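You operate a simulated robot arm through the tools that you are given. There is no shell and no other tool.

Carry out the task below with a simulated robot arm. There is one attempt and no reset: what you move stays moved.

Task
At the valve board, vent the press line: shut valves 2, 7 and 10, then open valve 13.
Fine: the other lines keep their air; leave the other valves.

The check looks at the end state, three seconds after you hand in, the way a careful person would. Anything else that was tipped, shoved, dropped, spilled or broken makes it a failure.

Robot
A 7-joint arm with a three-finger gripper, fixed in place. Base frame: the origin is on the floor under the middle of its stand, x ahead of it, y to its left, z up. Units: mm, degrees, N and s.
It reaches about 1342 mm from its shoulder. Its first joint turns from -166.0 to 166.0 degrees. Payload 2.69 kg.
The tool frame sits at the grasp point between the pads (the TCP): z along the fingers, y along the line on which they close. The tips reach 30 mm beyond it. The gripper opens to 128 mm; its body begins 117 mm behind the TCP.
Orientation is told as [roll, pitch, yaw] about the base's x, y, z axes, in that order, counted from this pose: with the fingers straight down and closing along the base's y, the tool's x points along the base's -x, its y along +y and its z along -z.

Tools
- The arm moves only by the tool servo_tool. Its argument "commands" is one flat list of numbers, 7 for each row, row after row: the shift along the tool's x, y, z in mm, then the turn, a rotation vector about the tool's x, y, z in degrees, then the opening, from 0 (shut) to 1 (fully open). In form: [dx, dy, dz, rx, ry, rz, jaw, dx, dy, dz, rx, ry, rz, jaw, ...]. A call has 1 to 20 rows; each row shifts and turns the commanded pose from where the row before left it, along the tool's axes as they then stand. Rows are played at 5 a second. More than 50 mm and 8.6 degrees between two rows, or a gripper value outside its range, and nothing of the call is played. Where a pose cannot be reached the arm comes as near as it can. A force on the tool above 40 N (or 10 N above the force at the start of the call, whichever is more), or a blocked arm, ends the call early, and 0.2 s more pass. The fingers move at their own pace (about 127 mm/s each) and stop on an object; they squeeze with about 26 N. The grip force told is the motor's: it shows also when the fingers shut on nothing. Time passes only in rows, and 0.2 s behind the last, so rows that do not move let the fingers close. The reply holds the time, the measured pose of the TCP, the force on the tool along the base axes, the opening and the grip force, in the units named above and with some noise, with the torque about the TCP (base axes, N m) and any sound that the robot's microphone picked up, and new pictures: "pictures" is both (left out), scene, wrist or none.
- Cameras (640 x 400 px; columns grow to the right, rows downward): "scene" is fixed at [51.8, 501.9, 1621.9]; the picture's right is [-0.34, -0.94, 0.00], its down [-0.19, 0.07, -0.98] and it looks along [0.92, -0.33, -0.20] (base axes); focal length 288 px, centre (320, 200). "wrist" rides on the gripper at [58, 54, -131] in the tool frame; the picture's right is [-0.68, 0.74, 0.00], its down [-0.62, -0.57, -0.55] and it looks along [-0.40, -0.37, 0.84] (tool axes); focal length 234 px, centre (320, 200). There is no depth. A picture from a camera that has moved, and an enlarged one, comes with that camera's place and axes in the base frame and with its lens.
- lift_body(by): moves the trunk up (or, below 0, down) by that many mm; the arm rides with it, the base frame stays. It gives what a move gives, with no picture.
- inspect(camera, box): a new picture of the part [left, top, right, bottom] of that camera's present view, enlarged. The clock stands still meanwhile.
- close_job(): hands the job in; it is judged then, once.

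Places have to be worked out from the pictures, the camera data and where the tool is seen. Open the gripper and draw the arm clear of the work before you hand the job in, unless the task says otherwise.

The tools are called after "Request:" as a command line: name --argument value ..., lists and objects as JSON in quotes. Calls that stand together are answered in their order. servo_tool: Moves the arm, as the interface text tells. Its arguments: {"type":"object","properties":{"commands":{"type":"array","items":{"type":"number"}},"pictures":{"type":"string","enum":["both","scene","wrist","none"]}},"required":["commands"]} The other tools are called the same way: lift_body (by) moves the trunk up or down; inspect (camera, box) takes an enlarged picture of a part of a camera's view; close_job () hands the job in.

At the start:

```text
t: 0.0
ee_pos: [559.3, 416.7, 1643.1]
tcp_rot: [0.0, -0.1, 0.0]
wrist_force: [0.1, -0.3, 0.6]
ft_torque: [0.01, 0.0, 0.01]
finger_gap: 128.0
grasp_force: 0.1
trunk travel left (down, up): [-200.0, 150.0]
```

scene: 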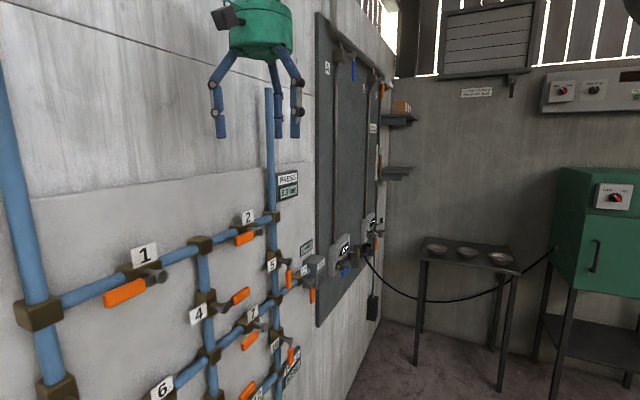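
wrist: 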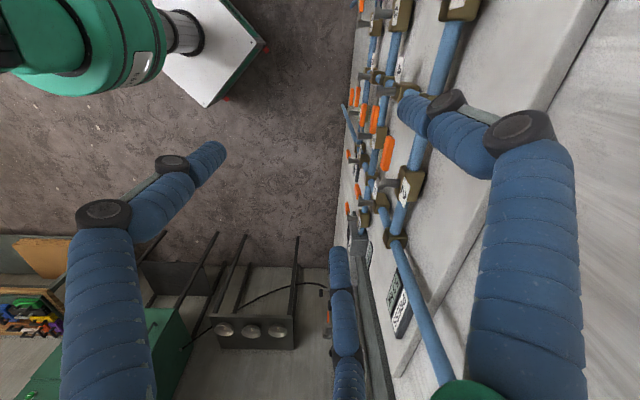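

I'll start by looking closely at the valve board from both cameras before moving anything.

Request:
inspect --camera "scene" --box '[0, 180, 340, 400]'

Request:
inspect --camera "scene" --box '[220, 150, 340, 300]'

Request:
inspect --camera "scene" --box '[130, 280, 330, 400]'

Request:
inspect --camera "wrist" --box '[320, 0, 500, 250]'

```text
1.82 times, centred on (170, 290) of scene
camera zoom: at [51.8, 501.9, 1621.9], right [-0.34, -0.94, 0.0], down [-0.19, 0.07, -0.98], along [0.92, -0.33, -0.2], focal length 523 px, centre (593, 36)
```

zoom: 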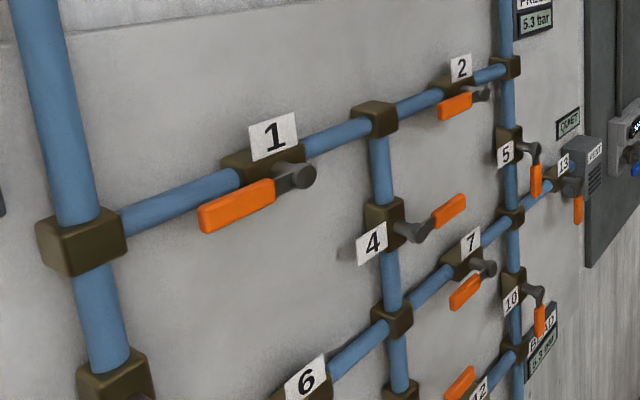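

```text
2.67 times, centred on (280, 225) of scene
camera zoom: at [51.8, 501.9, 1621.9], right [-0.34, -0.94, 0.0], down [-0.19, 0.07, -0.98], along [0.92, -0.33, -0.2], focal length 767 px, centre (427, 133)
```

zoom: 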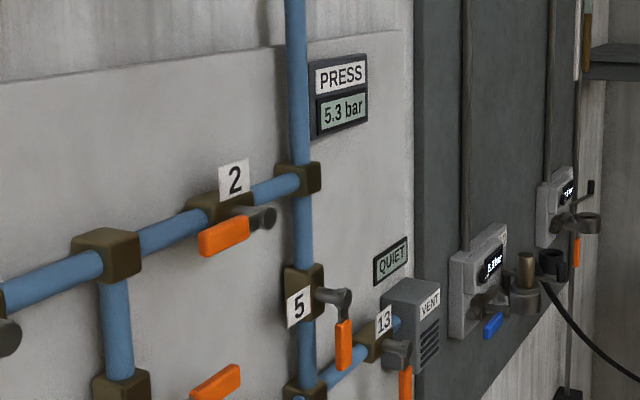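

```text
3.20 times, centred on (230, 340) of scene
camera zoom: at [51.8, 501.9, 1621.9], right [-0.34, -0.94, 0.0], down [-0.19, 0.07, -0.98], along [0.92, -0.33, -0.2], focal length 921 px, centre (608, -248)
```

zoom: 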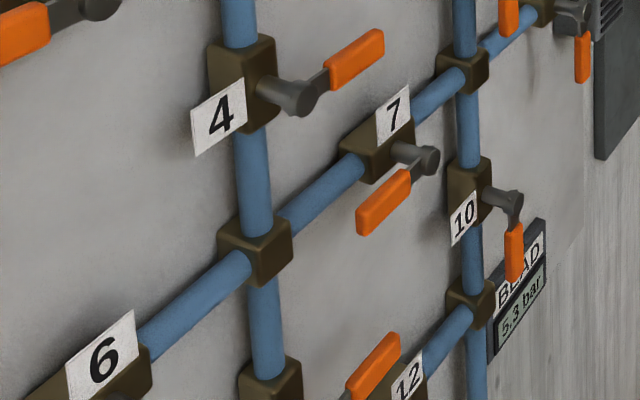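

```text
1.60 times, centred on (410, 125) of wrist
camera zoom: at [502.6, 467.8, 1775.1], right [0.68, 0.74, 0.0], down [0.62, -0.57, 0.55], along [0.4, -0.37, -0.84], focal length 375 px, centre (176, 320)
```

zoom: 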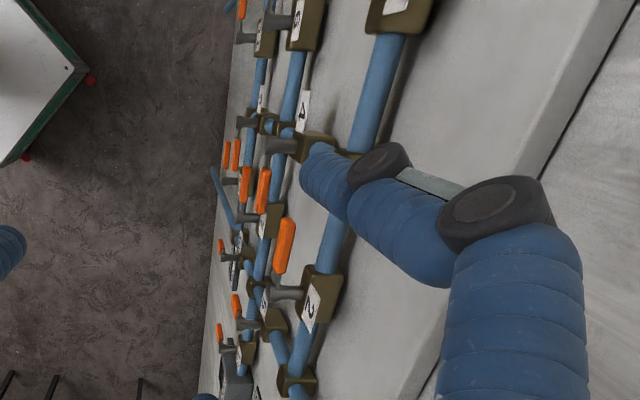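

Handle 2 triangulates (scene and wrist views) to about (685, 455, 1409). The board stands obliquely, running along about (0.73, -0.69) with its normal at about (0.69, 0.73). I'll back off from the board and tilt the fingers to point at it for a frontal view.

Request:
servo_tool --commands '[31, -33, 0, 0, 0, 0, 1, 31, -33, 0, 0, 0, 0, 1, 0, 0, 0, -5.96, -5.61, 0, 1, 0, 0, 0, -5.96, -5.61, 0, 1, 0, 0, 0, -5.96, -5.61, 0, 1, 0, 0, 0, -5.96, -5.61, 0, 1, 0, 0, 0, -5.96, -5.61, 0, 1, 0, 0, 0, -5.96, -5.61, 0, 1]' --pictures "both"

```text
t: 1.8
ee_pos: [497.2, 348.8, 1645.0]
tcp_rot: [40.2, -31.3, -11.8]
wrist_force: [0.9, 0.0, 0.6]
ft_torque: [-0.03, 0.04, 0.03]
finger_gap: 128.1
grasp_force: 0.0
trunk travel left (down, up): [-200.0, 150.0]
camera wrist: at [372.6, 329.4, 1729.4], right [0.44, 0.48, 0.76], down [0.33, -0.87, 0.37], along [0.84, 0.09, -0.54], focal length 234 px, centre (320, 200)
```

scene: 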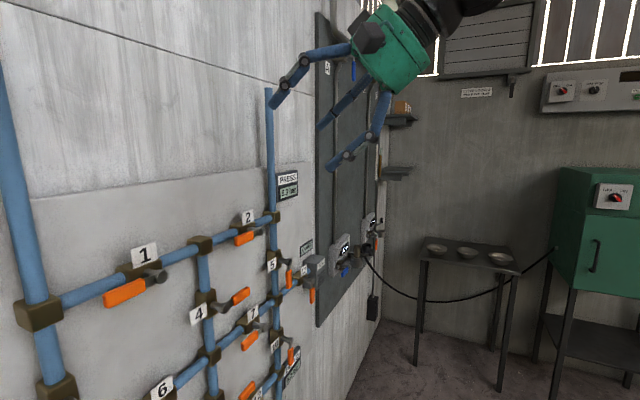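
wrist: 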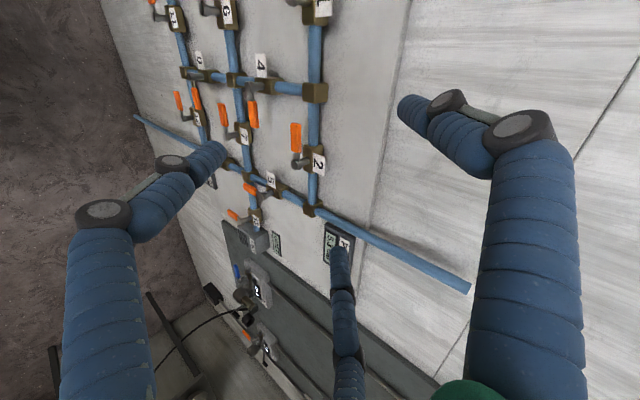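

The tilt goes as intended; the board with its three-by-several grid is coming into view. I'll finish the tilt to horizontal.

Request:
servo_tool --commands '[0, 0, 0, -5.96, -5.61, 0, 1, 0, 0, 0, -5.96, -5.61, 0, 1, 0, 0, 0, -5.96, -5.61, 0, 1, 0, 0, 0, -5.96, -5.61, 0, 1, 0, 0, 0, -5.96, -5.61, 0, 1]' --pictures "both"

```text
t: 3.0
ee_pos: [509.9, 356.4, 1629.8]
tcp_rot: [88.2, -42.7, -42.1]
wrist_force: [-0.8, -0.8, 4.9]
ft_torque: [-0.44, 0.42, -0.01]
finger_gap: 127.3
grasp_force: 0.2
trunk travel left (down, up): [-200.0, 150.0]
camera wrist: at [364.4, 313.2, 1632.6], right [0.01, 0.02, 1.0], down [0.23, -0.97, 0.02], along [0.97, 0.23, -0.02], focal length 234 px, centre (320, 200)
```

scene: 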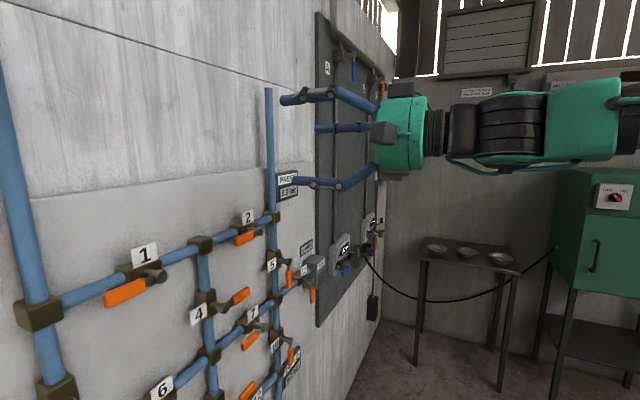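
wrist: 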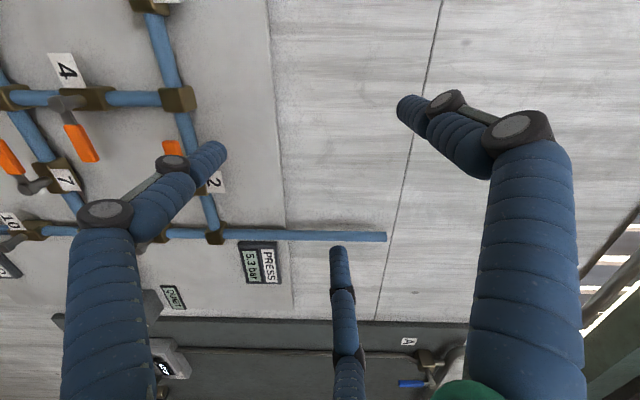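

The wall looks to be at about 45° (normal ≈ (0.71, 0.71)). I'll lower the tool 150 mm at the same stand-off and roll it 45° so the camera sits up-left looking over the valves.

Request:
servo_tool --commands '[26.5, -26.5, 0, 0, 0, 0, 1, 26.5, -26.5, 0, 0, 0, 0, 1, 26.5, -26.5, 0, 0, 0, 0, 1, 26.5, -26.5, 0, 0, 0, 0, 1, 0, 0, 0, 0, 0, 7.5, 1, 0, 0, 0, 0, 0, 7.5, 1, 0, 0, 0, 0, 0, 7.5, 1, 0, 0, 0, 0, 0, 7.5, 1, 0, 0, 0, 0, 0, 7.5, 1, 0, 0, 0, 0, 0, 7.5, 1, 0, 0, 0, 0, 0, 0, 1]' --pictures "both"

```text
t: 5.4
ee_pos: [495.2, 353.9, 1493.9]
tcp_rot: [90.0, 1.8, -43.2]
wrist_force: [-0.5, -0.3, -1.0]
ft_torque: [0.02, -0.01, 0.02]
finger_gap: 128.0
grasp_force: 0.2
trunk travel left (down, up): [-200.0, 150.0]
camera wrist: at [365.0, 295.0, 1549.7], right [0.51, -0.48, 0.71], down [0.06, -0.81, -0.58], along [0.86, 0.34, -0.38], focal length 234 px, centre (320, 200)
```

scene: 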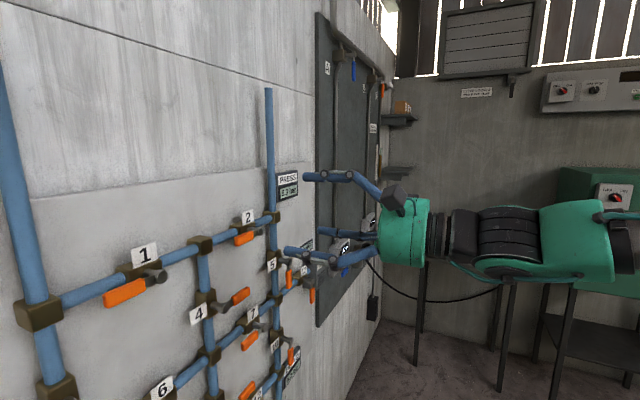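
wrist: 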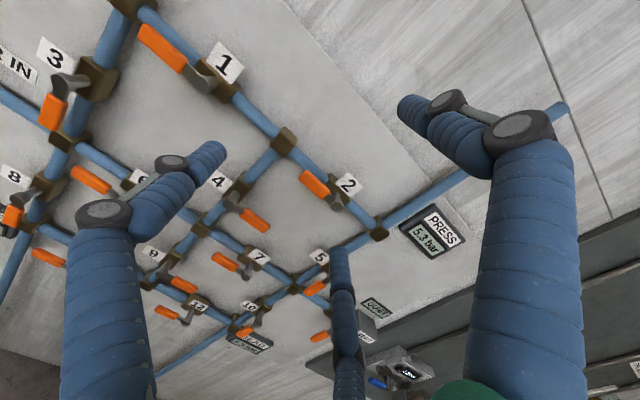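

This view covers nearly the whole board. I'll enlarge it to read the numbers, handle directions and pixel positions.

Request:
inspect --camera "wrist" --box '[200, 120, 420, 258]'

Request:
inspect --camera "wrist" --box '[130, 230, 370, 380]'

Request:
inspect --camera "wrist" --box '[0, 0, 260, 200]'

Request:
inspect --camera "scene" --box '[220, 190, 340, 265]'

Request:
inspect --camera "scene" --box '[220, 255, 340, 330]'

Request:
inspect --camera "scene" --box '[200, 320, 328, 400]'

```text
2.90 times, centred on (310, 189) of wrist
camera zoom: at [365.0, 295.0, 1549.7], right [0.51, -0.48, 0.71], down [0.06, -0.81, -0.58], along [0.86, 0.34, -0.38], focal length 679 px, centre (349, 232)
```

zoom: 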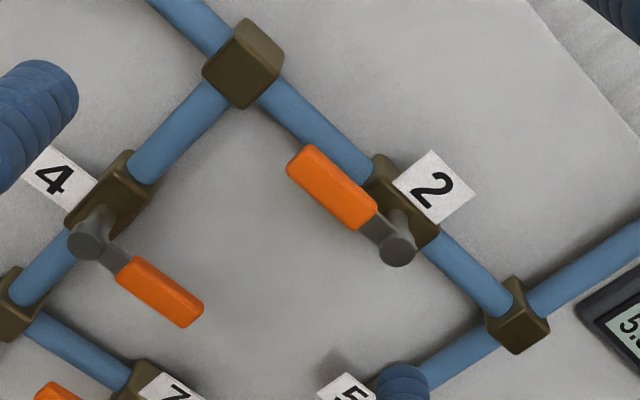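

```text
2.67 times, centred on (250, 305) of wrist
camera zoom: at [365.0, 295.0, 1549.7], right [0.51, -0.48, 0.71], down [0.06, -0.81, -0.58], along [0.86, 0.34, -0.38], focal length 624 px, centre (507, -80)
```

zoom: 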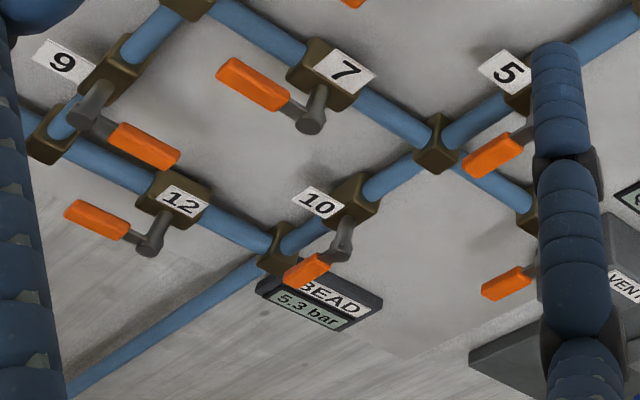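

```text
2.00 times, centred on (130, 100) of wrist
camera zoom: at [365.0, 295.0, 1549.7], right [0.51, -0.48, 0.71], down [0.06, -0.81, -0.58], along [0.86, 0.34, -0.38], focal length 468 px, centre (700, 400)
```

zoom: 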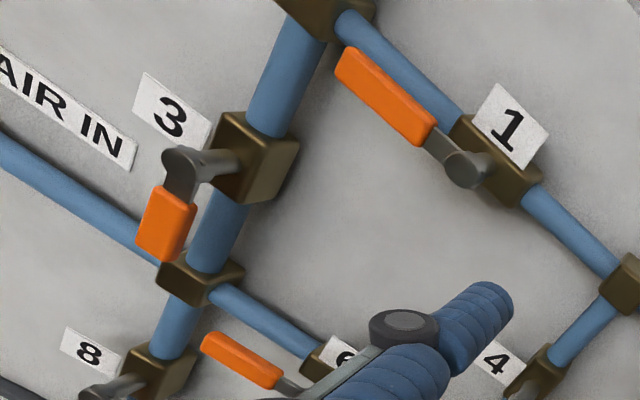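

```text
5.33 times, centred on (280, 228) of scene
camera zoom: at [51.8, 501.9, 1621.9], right [-0.34, -0.94, 0.0], down [-0.19, 0.07, -0.98], along [0.92, -0.33, -0.2], focal length 1534 px, centre (533, 53)
```

zoom: 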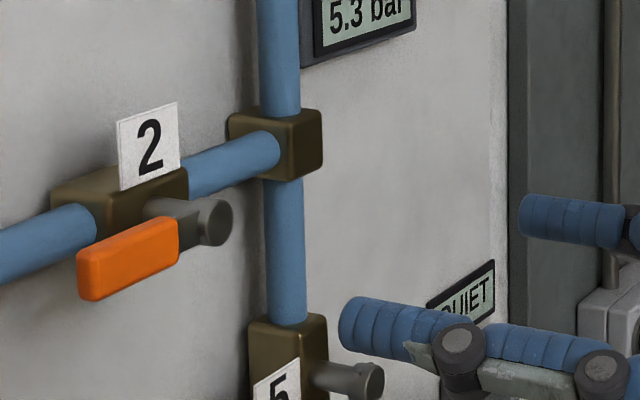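

```text
5.33 times, centred on (280, 292) of scene
camera zoom: at [51.8, 501.9, 1621.9], right [-0.34, -0.94, 0.0], down [-0.19, 0.07, -0.98], along [0.92, -0.33, -0.2], focal length 1534 px, centre (533, -293)
```

zoom: 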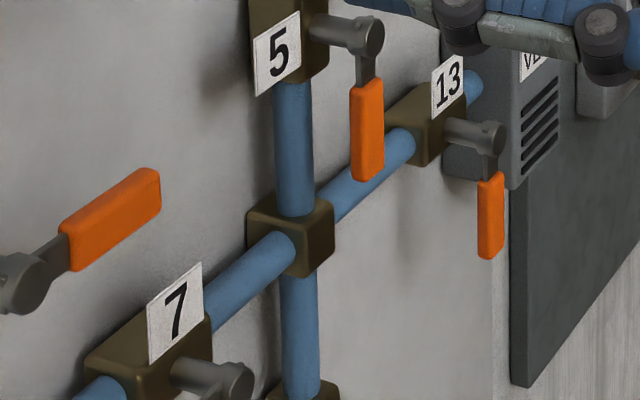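

```text
5.00 times, centred on (264, 360) of scene
camera zoom: at [51.8, 501.9, 1621.9], right [-0.34, -0.94, 0.0], down [-0.19, 0.07, -0.98], along [0.92, -0.33, -0.2], focal length 1438 px, centre (600, -600)
```

zoom: 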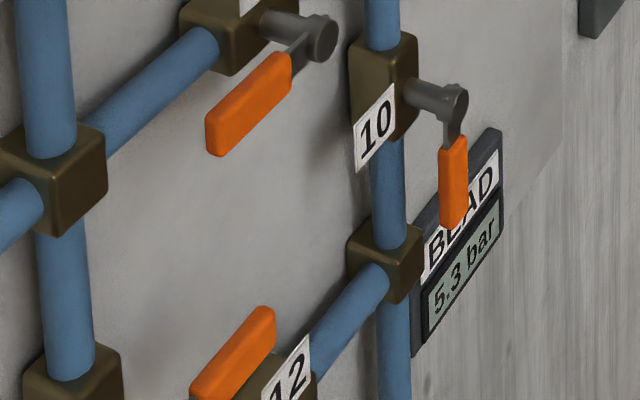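

From both views I get, in board coordinates (u along the board to the right, d = depth along the normal): valve 2 stem at u=227, z=1407; 7 at (226, 1144); 10 at (356, 1014); 13 at (503, 1147), with the handle plane at d≈806. Open handles lie along their pipe. I'll shut the gripper in free air here to see what shape the fingers make.

Request:
servo_tool --commands '[0, 0, 0, 0, 0, 0, 0.5, 0, 0, 0, 0, 0, 0, 0.5, 0, 0, 0, 0, 0, 0, 0.5]' --pictures "both"

Request:
servo_tool --commands '[0, 0, 0, 0, 0, 0, 0, 0, 0, 0, 0, 0, 0, 0, 0, 0, 0, 0, 0, 0, 0, 0, 0, 0, 0, 0, 0, 0]' --pictures "both"

```text
t: 6.2
ee_pos: [494.8, 353.8, 1493.3]
tcp_rot: [90.1, 1.7, -43.2]
wrist_force: [1.1, -0.5, 0.6]
ft_torque: [-0.03, -0.01, -0.02]
finger_gap: 64.0
grasp_force: 0.1
trunk travel left (down, up): [-200.0, 150.0]
camera wrist: at [364.8, 295.0, 1549.8], right [0.51, -0.48, 0.72], down [0.06, -0.81, -0.58], along [0.86, 0.34, -0.38], focal length 234 px, centre (320, 200)
```

scene: 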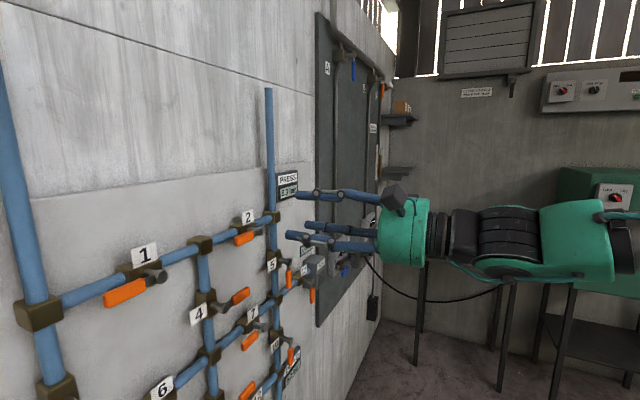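
wrist: 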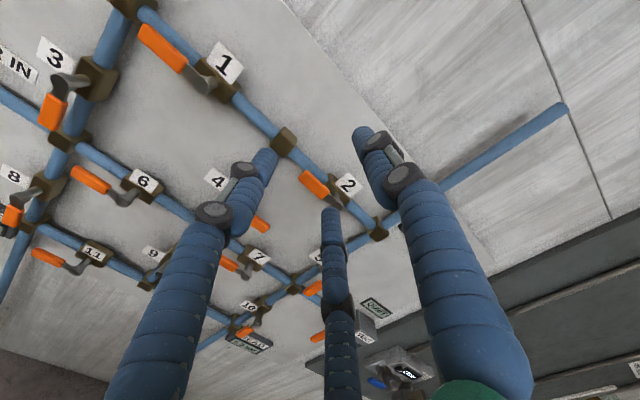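

```text
t: 7.2
ee_pos: [494.8, 354.5, 1493.5]
tcp_rot: [89.9, 1.8, -43.2]
wrist_force: [-0.4, 0.1, 0.2]
ft_torque: [-0.01, 0.01, 0.01]
finger_gap: 2.3
grasp_force: 26.2
trunk travel left (down, up): [-200.0, 150.0]
camera wrist: at [364.9, 295.0, 1549.8], right [0.51, -0.48, 0.72], down [0.06, -0.81, -0.58], along [0.86, 0.34, -0.38], focal length 234 px, centre (320, 200)
```

scene: 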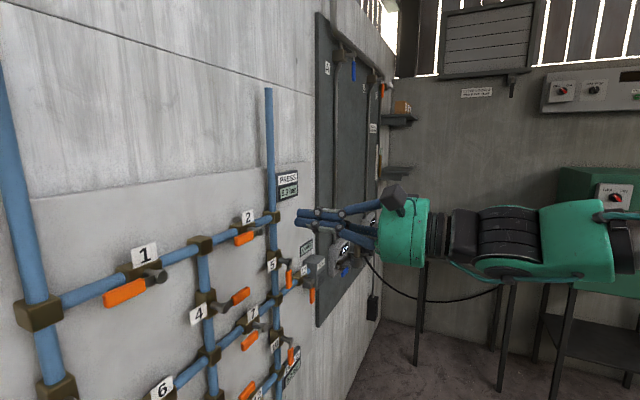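
wrist: 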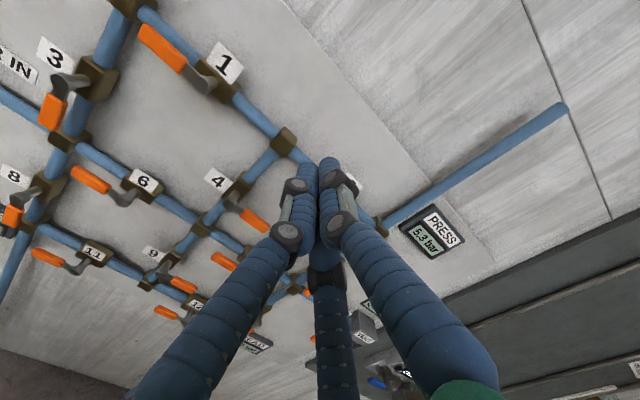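

Shut, the fingers form one compact probe about 45–50 mm across, which is good for pushing levers. I'll square the tool up to the board and move to a spot above handle 2's grip (u≈167, z≈1470), still well in front of it.

Request:
servo_tool --commands '[0, 0, 0, 0, -1.8, -1.8, 0, -34, -12, 0, 0, 0, 0, 0, -34, -12, 0, 0, 0, 0, 0, 0, 0, 40, 0, 0, 0, 0, 0, 0, 40, 0, 0, 0, 0, 0, 0, 30, 0, 0, 0, 0, 0, 0, 0, 0, 0, 0, 0]' --pictures "both"

```text
t: 8.8
ee_pos: [620.5, 383.5, 1471.5]
tcp_rot: [90.0, -0.2, -45.0]
wrist_force: [-0.1, 0.7, -0.9]
ft_torque: [0.03, -0.01, 0.03]
finger_gap: 2.3
grasp_force: 26.0
trunk travel left (down, up): [-200.0, 150.0]
camera wrist: at [487.9, 329.9, 1525.0], right [0.48, -0.48, 0.74], down [0.05, -0.82, -0.56], along [0.88, 0.3, -0.37], focal length 234 px, centre (320, 200)
```

scene: 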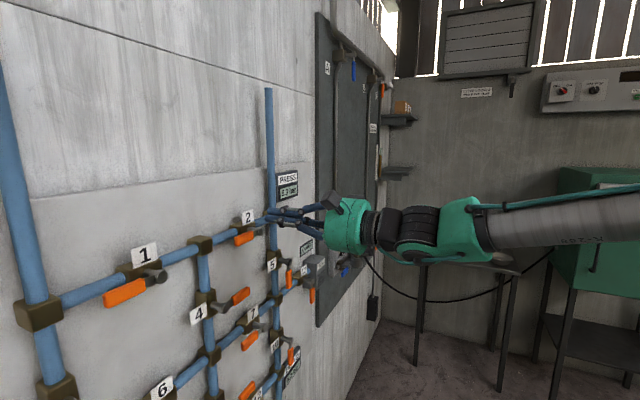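
wrist: 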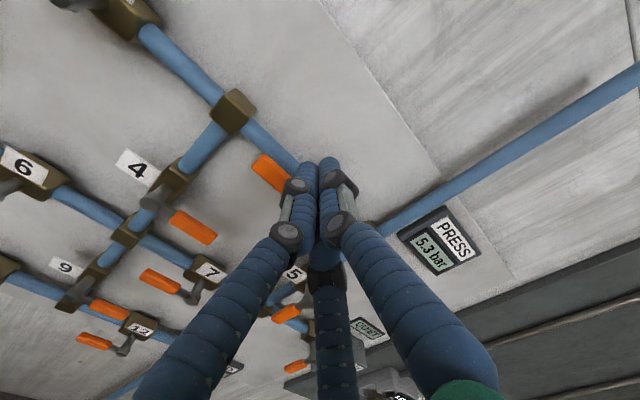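

The tool is at u=168, d=710, z=1471, square to the board; the probe aims just above handle 2. I'll go 50 mm closer and check with an enlarged scene view.

Request:
servo_tool --commands '[0, 0, 25, 0, 0, 0, 0, 0, 0, 25, 0, 0, 0, 0, 0, 0, 0, 0, 0, 0, 0]' --pictures "wrist"

Request:
inspect --camera "scene" --box '[200, 180, 340, 268]'

```text
t: 9.6
ee_pos: [655.4, 416.3, 1471.3]
tcp_rot: [90.0, -0.1, -45.0]
wrist_force: [0.3, 0.8, -0.5]
ft_torque: [-0.01, 0.0, 0.04]
finger_gap: 2.2
grasp_force: 25.9
trunk travel left (down, up): [-200.0, 150.0]
camera wrist: at [524.1, 364.5, 1525.3], right [0.48, -0.48, 0.74], down [0.05, -0.82, -0.56], along [0.88, 0.3, -0.37], focal length 234 px, centre (320, 200)
```

wrist: 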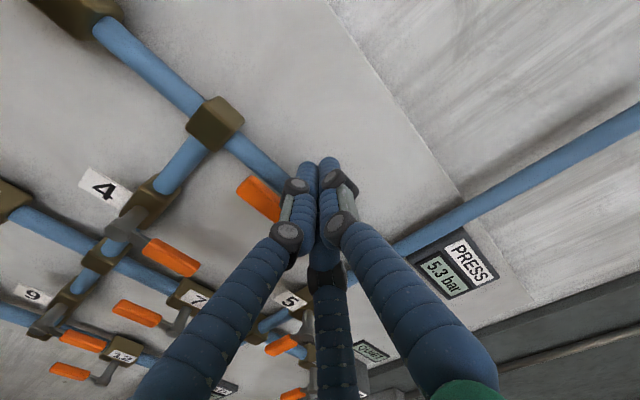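

```text
4.55 times, centred on (270, 224) of scene
camera zoom: at [51.8, 501.9, 1621.9], right [-0.34, -0.94, 0.0], down [-0.19, 0.07, -0.98], along [0.92, -0.33, -0.2], focal length 1308 px, centre (547, 91)
```

zoom: 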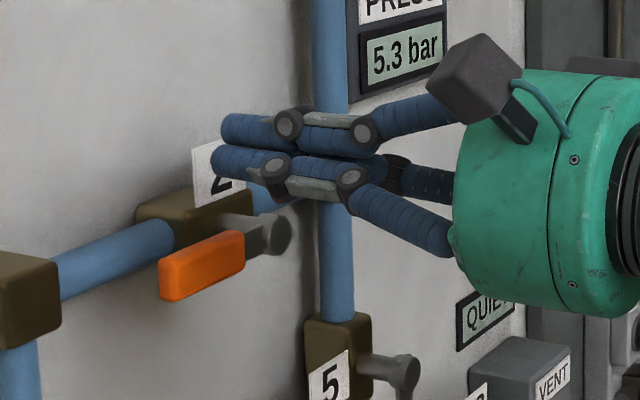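

The tip pixel matches my computed position within a few mm, and the probe is only about 32 mm tall. I'll go in 30 mm so the tips overlap the handle's depth (tips to d≈818), staying above it.

Request:
servo_tool --commands '[0, 0, 15, 0, 0, 0, 0, 0, 0, 15, 0, 0, 0, 0, 0, 0, 0, 0, 0, 0, 0]' --pictures "wrist"

Request:
inspect --camera "scene" --box '[200, 180, 340, 268]'

```text
t: 10.4
ee_pos: [676.1, 439.6, 1469.6]
tcp_rot: [90.0, -0.1, -45.0]
wrist_force: [1.0, 0.2, -0.4]
ft_torque: [0.03, 0.0, 0.04]
finger_gap: 2.3
grasp_force: 26.2
trunk travel left (down, up): [-200.0, 150.0]
camera wrist: at [544.0, 386.1, 1524.7], right [0.48, -0.48, 0.74], down [0.05, -0.82, -0.56], along [0.88, 0.3, -0.37], focal length 234 px, centre (320, 200)
```

wrist: 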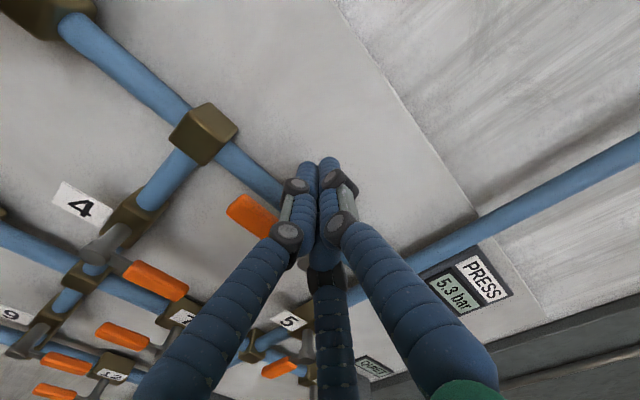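

```text
4.55 times, centred on (270, 224) of scene
camera zoom: at [51.8, 501.9, 1621.9], right [-0.34, -0.94, 0.0], down [-0.19, 0.07, -0.98], along [0.92, -0.33, -0.2], focal length 1308 px, centre (547, 91)
```

zoom: 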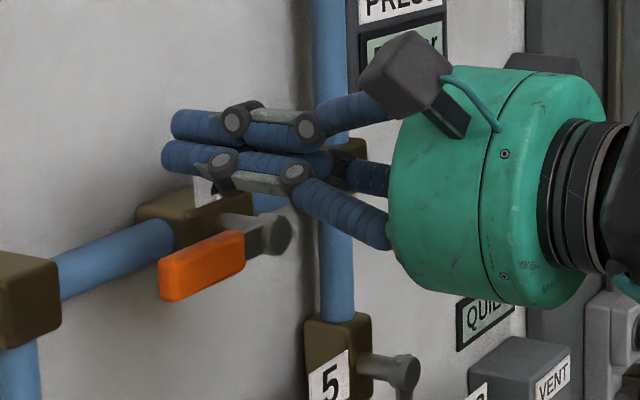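

Tips are at d≈819, above handle 2's grip (u=167). Now I push down gently on the grip along the first 30° of its arc and watch the force.

Request:
servo_tool --commands '[0, -24, 0, 0, 0, 0, 0, 0, -13, 0, 0, 0, 0, 0, 2.2, -8.2, 0, 0, 0, 0, 0, 2.2, -8.2, 0, 0, 0, 0, 0, 0, -8.5, 0, 0, 0, 0, 0, 0, -8.5, 0, 0, 0, 0, 0, 0, 0, 0, 0, 0, 0, 0]' --pictures "wrist"

Request:
inspect --camera "scene" --box '[200, 180, 340, 268]'

```text
t: 12.0
ee_pos: [674.2, 442.6, 1399.7]
tcp_rot: [90.1, -0.1, -45.0]
wrist_force: [0.7, -0.7, -0.3]
ft_torque: [-0.01, 0.05, -0.02]
finger_gap: 2.0
grasp_force: 25.4
trunk travel left (down, up): [-200.0, 150.0]
camera wrist: at [541.7, 390.0, 1453.3], right [0.48, -0.48, 0.74], down [0.05, -0.82, -0.56], along [0.88, 0.3, -0.37], focal length 234 px, centre (320, 200)
```

wrist: 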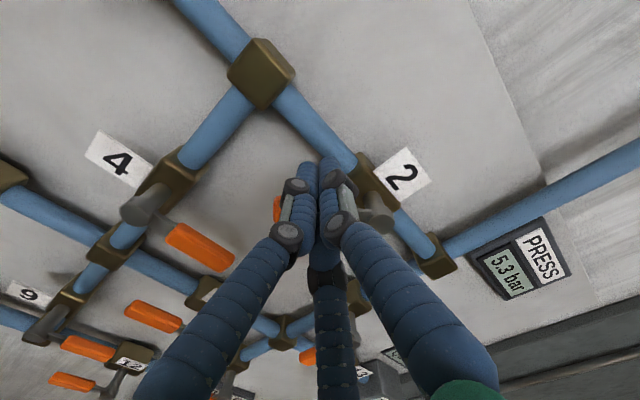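

```text
4.55 times, centred on (270, 224) of scene
camera zoom: at [51.8, 501.9, 1621.9], right [-0.34, -0.94, 0.0], down [-0.19, 0.07, -0.98], along [0.92, -0.33, -0.2], focal length 1308 px, centre (547, 91)
```

zoom: 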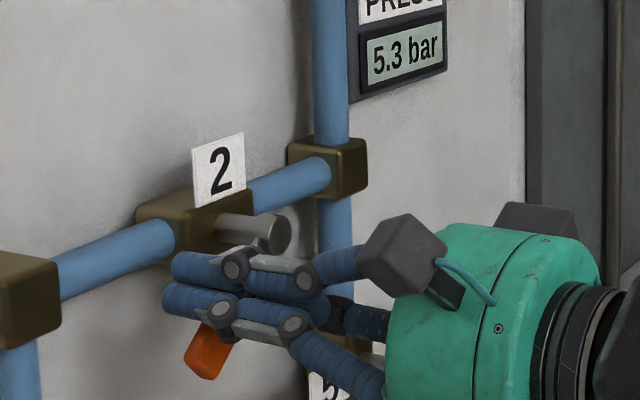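

The lever swings down freely with little force, currently about 35°. I'll follow the arc toward straight down and feel for the stop.

Request:
servo_tool --commands '[-1.5, -8.5, 0, 0, 0, 0, 0, -2, -8.5, 0, 0, 0, 0, 0, -4, -7.5, 0, 0, 0, 0, 0, -4.5, -7.5, 0, 0, 0, 0, 0, -6, -6, 0, 0, 0, 0, 0, -6, -6, 0, 0, 0, 0, 0, -7, -4, 0, 0, 0, 0, 0, -7, -4, 0, 0, 0, 0, 0, 0, 0, 0, 0, 0, 0, 0]' --pictures "wrist"

Request:
inspect --camera "scene" --box '[200, 180, 340, 268]'

```text
t: 13.8
ee_pos: [695.7, 422.4, 1352.3]
tcp_rot: [90.3, -0.3, -44.5]
wrist_force: [-18.2, 12.3, 1.6]
ft_torque: [0.21, -0.11, 0.07]
finger_gap: 1.9
grasp_force: 26.4
trunk travel left (down, up): [-200.0, 150.0]
stopped in row 8: the force on the tool passed its limit at 49 N (the readings are from after the stop); the commanded pose is now the measured one
camera wrist: at [562.5, 367.7, 1405.7], right [0.48, -0.47, 0.74], down [0.06, -0.82, -0.56], along [0.88, 0.31, -0.36], focal length 234 px, centre (320, 200)
```

wrist: 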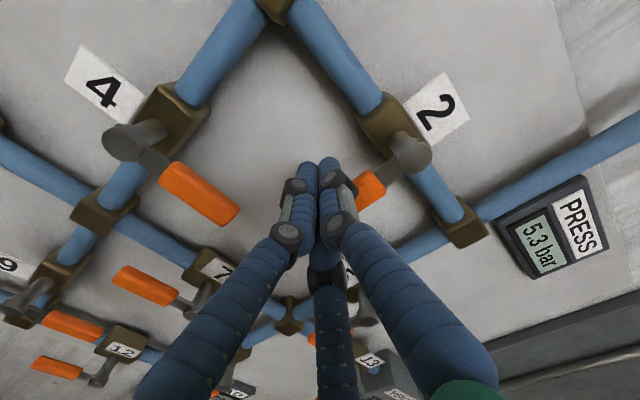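

```text
4.55 times, centred on (270, 224) of scene
camera zoom: at [51.8, 501.9, 1621.9], right [-0.34, -0.94, 0.0], down [-0.19, 0.07, -0.98], along [0.92, -0.33, -0.2], focal length 1308 px, centre (547, 91)
```

zoom: 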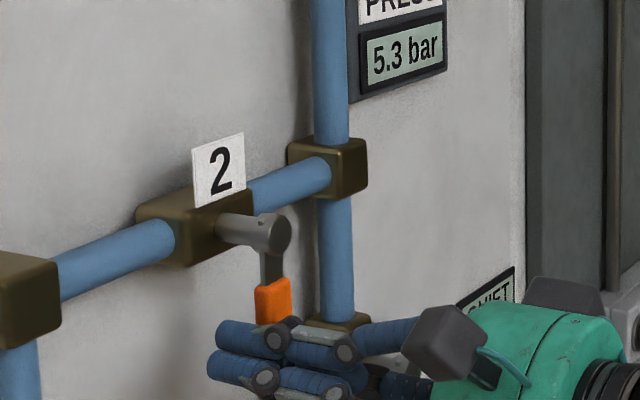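

The force rose to a firm stop (about 49 N peak), and handle 2 now hangs straight down across its pipe. I'll slide off it to the left, back out, and check it stays.

Request:
servo_tool --commands '[10, 0, 0, 0, 0, 0, 0, 20, 0, 0, 0, 0, 0, 0, 0, 0, -20, 0, 0, 0, 0, 0, 0, -40, 0, 0, 0, 0, 0, 0, 0, 0, 0, 0, 0]' --pictures "wrist"

Request:
inspect --camera "scene" --box '[200, 180, 340, 268]'

```text
t: 15.0
ee_pos: [633.7, 397.2, 1350.4]
tcp_rot: [90.3, -0.2, -44.6]
wrist_force: [-1.4, 0.2, 0.3]
ft_torque: [-0.07, 0.08, -0.03]
finger_gap: 2.3
grasp_force: 26.5
trunk travel left (down, up): [-200.0, 150.0]
camera wrist: at [501.0, 343.6, 1404.5], right [0.48, -0.48, 0.74], down [0.06, -0.82, -0.57], along [0.88, 0.31, -0.36], focal length 234 px, centre (320, 200)
```

wrist: 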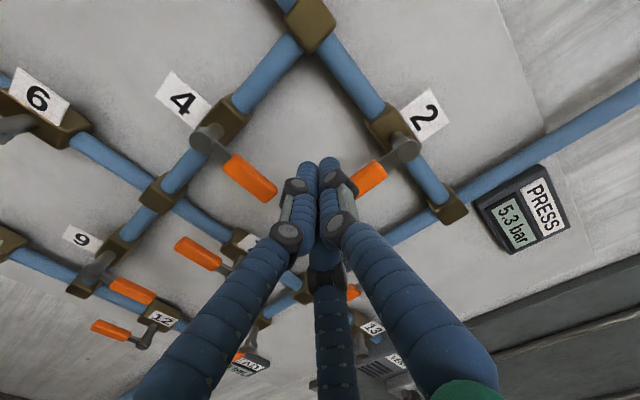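

```text
4.55 times, centred on (270, 224) of scene
camera zoom: at [51.8, 501.9, 1621.9], right [-0.34, -0.94, 0.0], down [-0.19, 0.07, -0.98], along [0.92, -0.33, -0.2], focal length 1308 px, centre (547, 91)
```

zoom: 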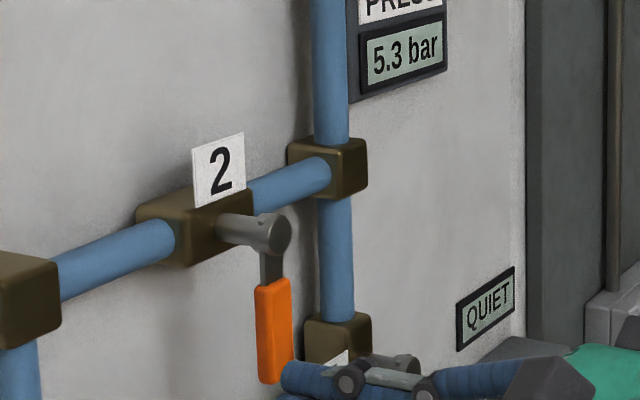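

Handle 2 stays straight down (shut). Next, valve 7: I'll move down in front of the board to above its handle (u≈167, z≈1207) with the tips still about 38 mm clear of all handles.

Request:
servo_tool --commands '[0, -36, 0, -0.3, -0.4, 0, 0, 0, -36, 0, 0, 0, 0, 0, 0, -36, 0, 0, 0, 0, 0, 0, -35, 0, 0, 0, 0, 0, 0, 0, 0, 0, 0, 0, 0]' --pictures "both"

Request:
inspect --camera "scene" --box '[190, 250, 350, 350]'

```text
t: 16.2
ee_pos: [636.3, 400.5, 1209.3]
tcp_rot: [90.5, -0.2, -45.0]
wrist_force: [-0.2, 0.9, 0.4]
ft_torque: [0.0, 0.0, -0.03]
finger_gap: 2.2
grasp_force: 26.0
trunk travel left (down, up): [-200.0, 150.0]
camera wrist: at [502.4, 347.7, 1261.1], right [0.47, -0.48, 0.74], down [0.05, -0.82, -0.57], along [0.88, 0.31, -0.36], focal length 234 px, centre (320, 200)
```

scene: 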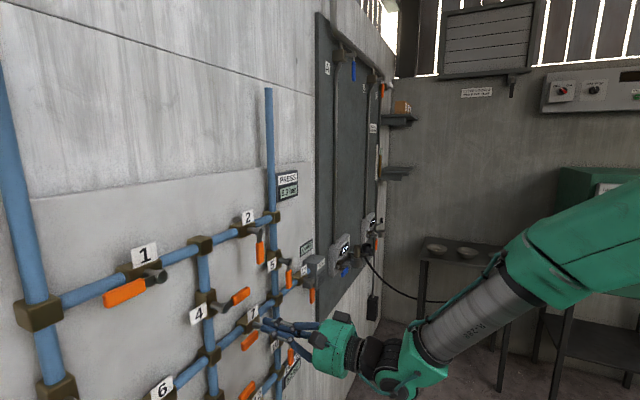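
wrist: 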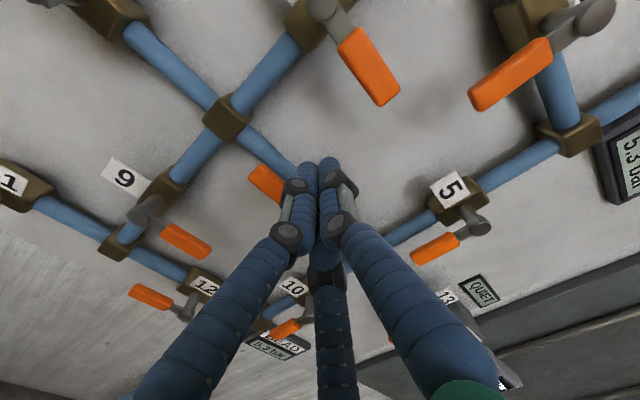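

```text
4.00 times, centred on (270, 300) of scene
camera zoom: at [51.8, 501.9, 1621.9], right [-0.34, -0.94, 0.0], down [-0.19, 0.07, -0.98], along [0.92, -0.33, -0.2], focal length 1151 px, centre (520, -200)
```

zoom: 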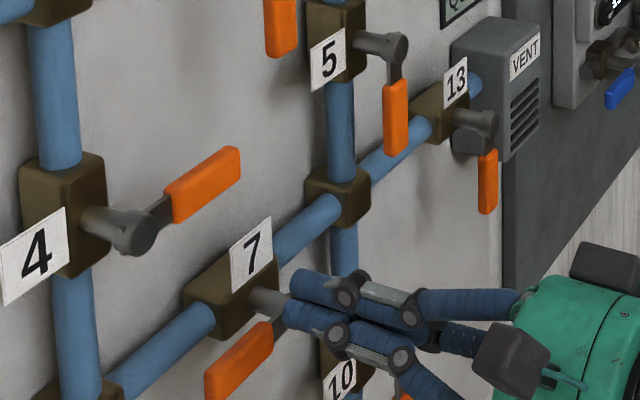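

I'm at u=167, z=1209, above handle 7, with the same look as before the valve 2 push. Going in to the same depth (tips d≈819).

Request:
servo_tool --commands '[0, 0, 20, 0.5, 0, 0, 0, 0, 0, 20, 0, 0, 0, 0, 0, 0, 16, 0, 0, 0, 0, 0, 0, 0, 0, 0, 0, 0]' --pictures "wrist"

Request:
inspect --camera "scene" --box '[190, 270, 350, 370]'

```text
t: 17.2
ee_pos: [677.0, 439.8, 1209.5]
tcp_rot: [90.1, -0.3, -45.0]
wrist_force: [-0.6, -0.5, 0.3]
ft_torque: [0.03, -0.03, 0.05]
finger_gap: 2.4
grasp_force: 25.8
trunk travel left (down, up): [-200.0, 150.0]
camera wrist: at [542.9, 385.9, 1263.1], right [0.48, -0.48, 0.74], down [0.05, -0.82, -0.56], along [0.88, 0.3, -0.37], focal length 234 px, centre (320, 200)
```

wrist: 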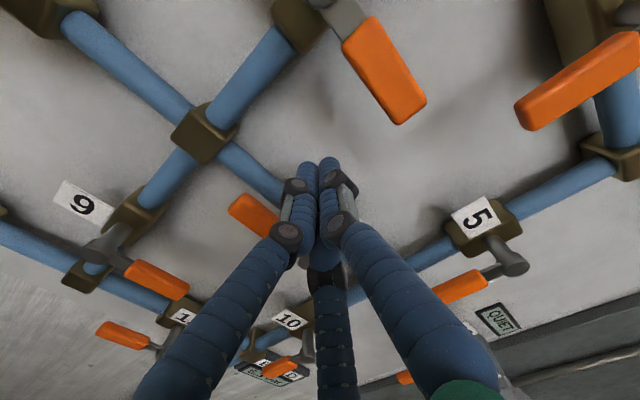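

```text
4.00 times, centred on (270, 320) of scene
camera zoom: at [51.8, 501.9, 1621.9], right [-0.34, -0.94, 0.0], down [-0.19, 0.07, -0.98], along [0.92, -0.33, -0.2], focal length 1151 px, centre (520, -280)
```

zoom: 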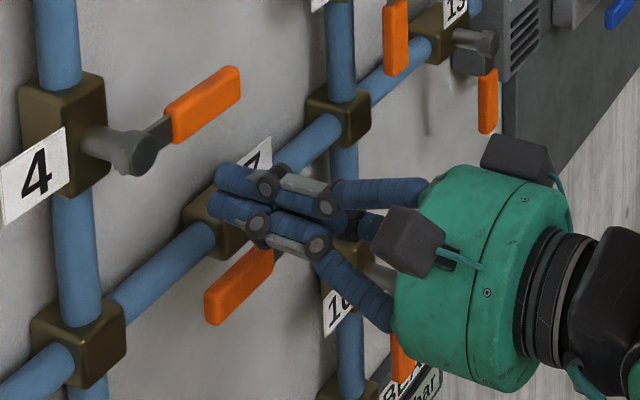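

Same relative position as at valve 2. I push handle 7 down along the first part of its arc.

Request:
servo_tool --commands '[0, -27, 0, 0, 0, 0, 0, 0, -13, 0, 0, 0, 0, 0, 2.2, -8.2, 0, 0, 0, 0, 0, 2.2, -8.2, 0, 0, 0, 0, 0, 0, -8.5, 0, 0, 0, 0, 0, 0, -8.5, 0, 0, 0, 0, 0, 0, 0, 0, 0, 0, 0, 0]' --pictures "wrist"

Request:
inspect --camera "scene" --box '[190, 270, 350, 370]'

```text
t: 18.8
ee_pos: [674.1, 441.1, 1133.6]
tcp_rot: [90.0, -0.2, -45.0]
wrist_force: [-0.4, 0.1, 0.0]
ft_torque: [0.04, -0.02, 0.02]
finger_gap: 2.4
grasp_force: 25.9
trunk travel left (down, up): [-200.0, 150.0]
camera wrist: at [540.2, 388.1, 1188.3], right [0.48, -0.48, 0.74], down [0.05, -0.82, -0.56], along [0.88, 0.3, -0.37], focal length 234 px, centre (320, 200)
```

wrist: 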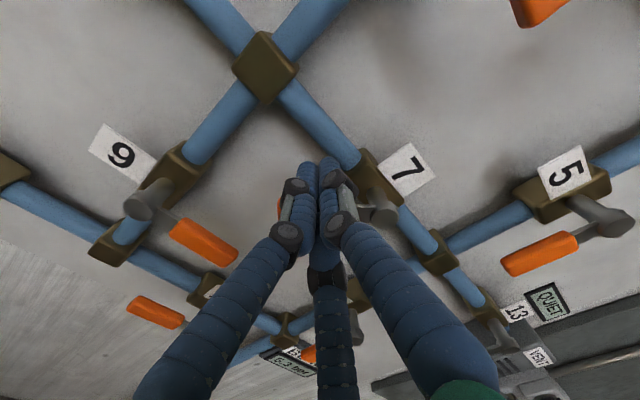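

```text
4.00 times, centred on (270, 320) of scene
camera zoom: at [51.8, 501.9, 1621.9], right [-0.34, -0.94, 0.0], down [-0.19, 0.07, -0.98], along [0.92, -0.33, -0.2], focal length 1151 px, centre (520, -280)
```

zoom: 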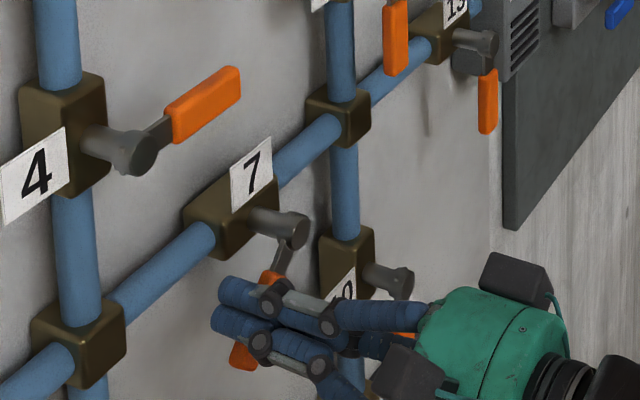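

Handle 7 is turning the same way. I continue the arc with smaller steps near the stop.

Request:
servo_tool --commands '[-1.5, -8, 0, 0, 0, 0, 0, -2, -8, 0, 0, 0, 0, 0, -4, -7.5, 0, 0, 0, 0, 0, -4.5, -7, 0, 0, 0, 0, 0, -5, -5, 0, 0, 0, 0, 0, -5, -4, 0, 0, 0, 0, 0, -4, -3, 0, 0, 0, 0, 0, -3, -2, 0, 0, 0, 0, 0, -2, 0, 0, 0, 0, 0, 0, -2, 0, 0, 0, 0, 0, 0]' --pictures "wrist"

Request:
inspect --camera "scene" --box '[190, 270, 350, 370]'

```text
t: 21.0
ee_pos: [691.9, 420.6, 1090.7]
tcp_rot: [90.0, -0.4, -44.7]
wrist_force: [-17.9, 24.5, -1.6]
ft_torque: [0.19, 0.1, 0.38]
finger_gap: 2.1
grasp_force: 26.0
trunk travel left (down, up): [-200.0, 150.0]
camera wrist: at [560.3, 366.3, 1144.5], right [0.48, -0.47, 0.74], down [0.05, -0.83, -0.56], along [0.88, 0.31, -0.37], focal length 234 px, centre (320, 200)
```

wrist: 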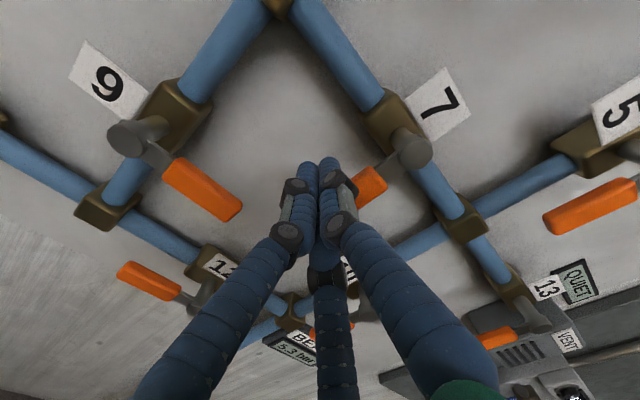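

```text
4.00 times, centred on (270, 320) of scene
camera zoom: at [51.8, 501.9, 1621.9], right [-0.34, -0.94, 0.0], down [-0.19, 0.07, -0.98], along [0.92, -0.33, -0.2], focal length 1151 px, centre (520, -280)
```

zoom: 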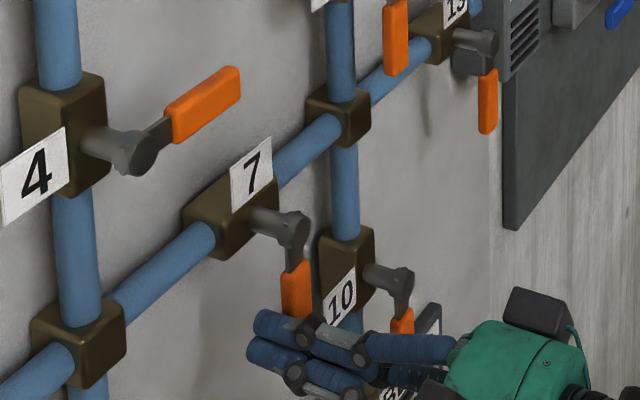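

Handle 7 is against its stop (about 30 N), hanging straight down. I slide off left, back out, and verify.

Request:
servo_tool --commands '[10, 0, 0, 0, 0, 0, 0, 20, 0, 0, 0, 0, 0, 0, 0, 0, -20, 0, 0, 0, 0, 0, 0, -40, 0, 0, 0, 0, 0, 0, 0, 0, 0, 0, 0]' --pictures "wrist"

Request:
inspect --camera "scene" --box '[190, 270, 350, 370]'

Request:
inspect --camera "scene" --box '[220, 320, 348, 400]'

```text
t: 22.2
ee_pos: [630.8, 396.8, 1090.8]
tcp_rot: [90.1, -0.2, -44.9]
wrist_force: [0.2, 0.2, -1.2]
ft_torque: [-0.04, 0.03, 0.04]
finger_gap: 2.2
grasp_force: 25.4
trunk travel left (down, up): [-200.0, 150.0]
camera wrist: at [498.3, 343.3, 1144.9], right [0.48, -0.48, 0.74], down [0.05, -0.82, -0.56], along [0.88, 0.3, -0.37], focal length 234 px, centre (320, 200)
```

wrist: 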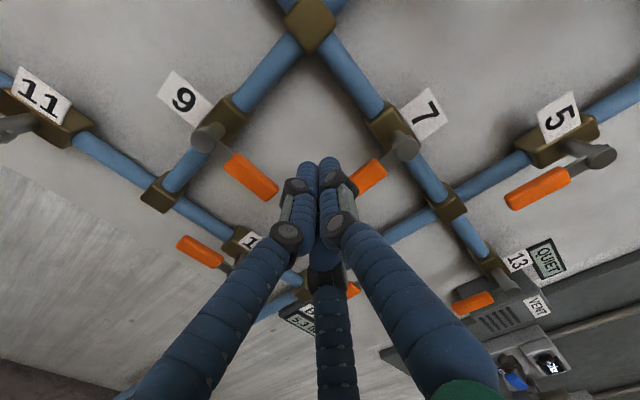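

```text
4.00 times, centred on (270, 320) of scene
camera zoom: at [51.8, 501.9, 1621.9], right [-0.34, -0.94, 0.0], down [-0.19, 0.07, -0.98], along [0.92, -0.33, -0.2], focal length 1151 px, centre (520, -280)
```

zoom: 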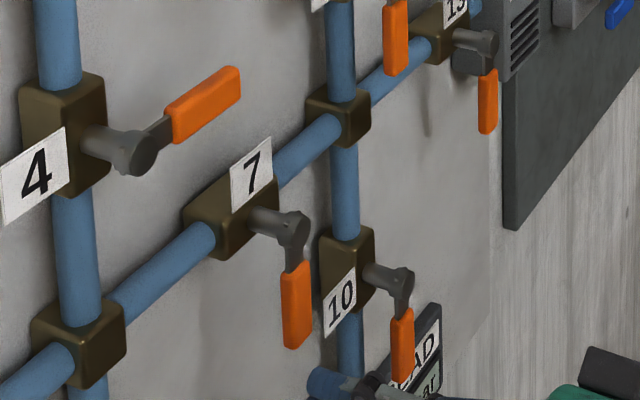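

```text
5.00 times, centred on (284, 360) of scene
camera zoom: at [51.8, 501.9, 1621.9], right [-0.34, -0.94, 0.0], down [-0.19, 0.07, -0.98], along [0.92, -0.33, -0.2], focal length 1438 px, centre (500, -600)
```

zoom: 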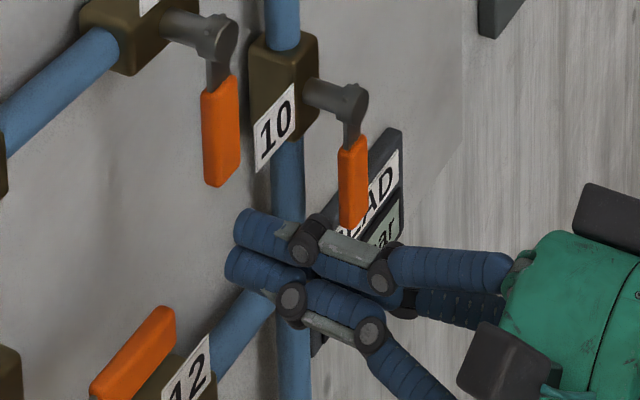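

Valve 7 is shut. Next, valve 10 (stem u≈356, z≈1014, handle down): its sisters 4 and 9 are shut pointing right, so I'll push it from its left side. Moving in front of the board to u≈300, z≈952.

Request:
servo_tool --commands '[-27, -28, 0, 0, 0, 0, 0, -27, -28, 0, 0, 0, 0, 0, -27, -28, 0, 0, 0, 0, 0, -27, -28, 0, 0, 0, 0, 0, -26, -27, 0, 0, 0, 0, 0, 0, 0, 0, 0, 0, 0, 0]' --pictures "both"

Request:
inspect --camera "scene" --box '[220, 320, 348, 400]'

```text
t: 23.6
ee_pos: [727.1, 301.6, 949.3]
tcp_rot: [90.0, -0.1, -45.1]
wrist_force: [-0.3, -0.3, 0.0]
ft_torque: [0.02, -0.03, 0.03]
finger_gap: 2.3
grasp_force: 26.6
trunk travel left (down, up): [-200.0, 150.0]
camera wrist: at [593.9, 248.6, 1003.5], right [0.48, -0.48, 0.74], down [0.05, -0.82, -0.56], along [0.88, 0.3, -0.37], focal length 234 px, centre (320, 200)
```

scene: 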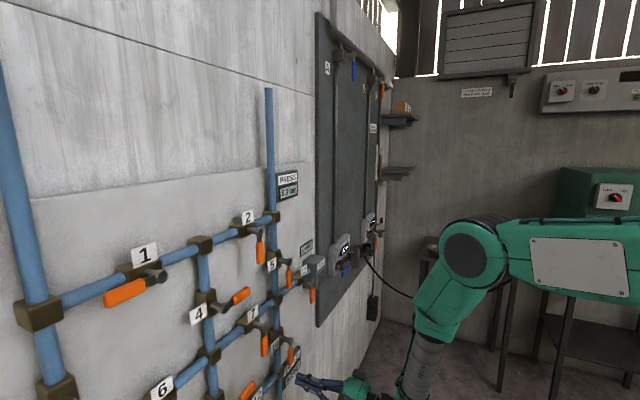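
wrist: 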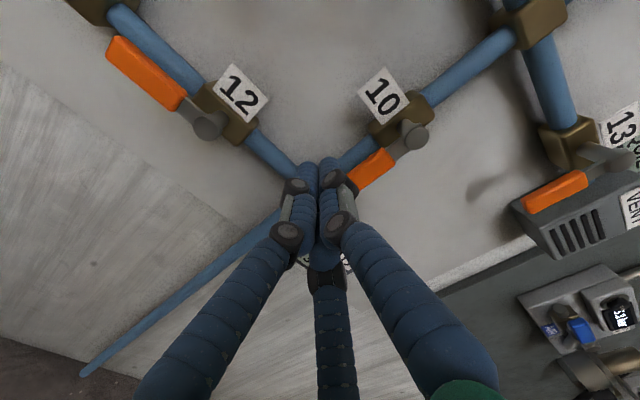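

```text
5.00 times, centred on (284, 360) of scene
camera zoom: at [51.8, 501.9, 1621.9], right [-0.34, -0.94, 0.0], down [-0.19, 0.07, -0.98], along [0.92, -0.33, -0.2], focal length 1438 px, centre (500, -600)
```

zoom: 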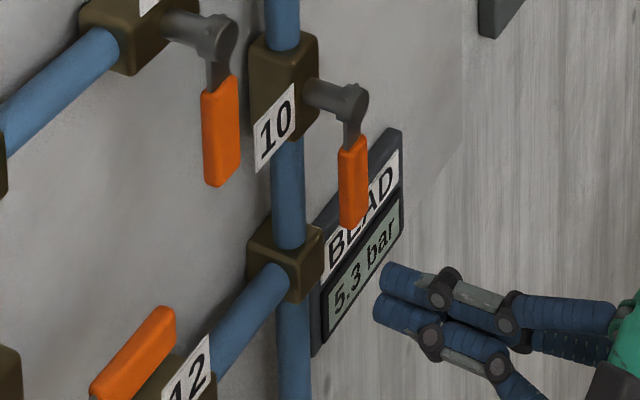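

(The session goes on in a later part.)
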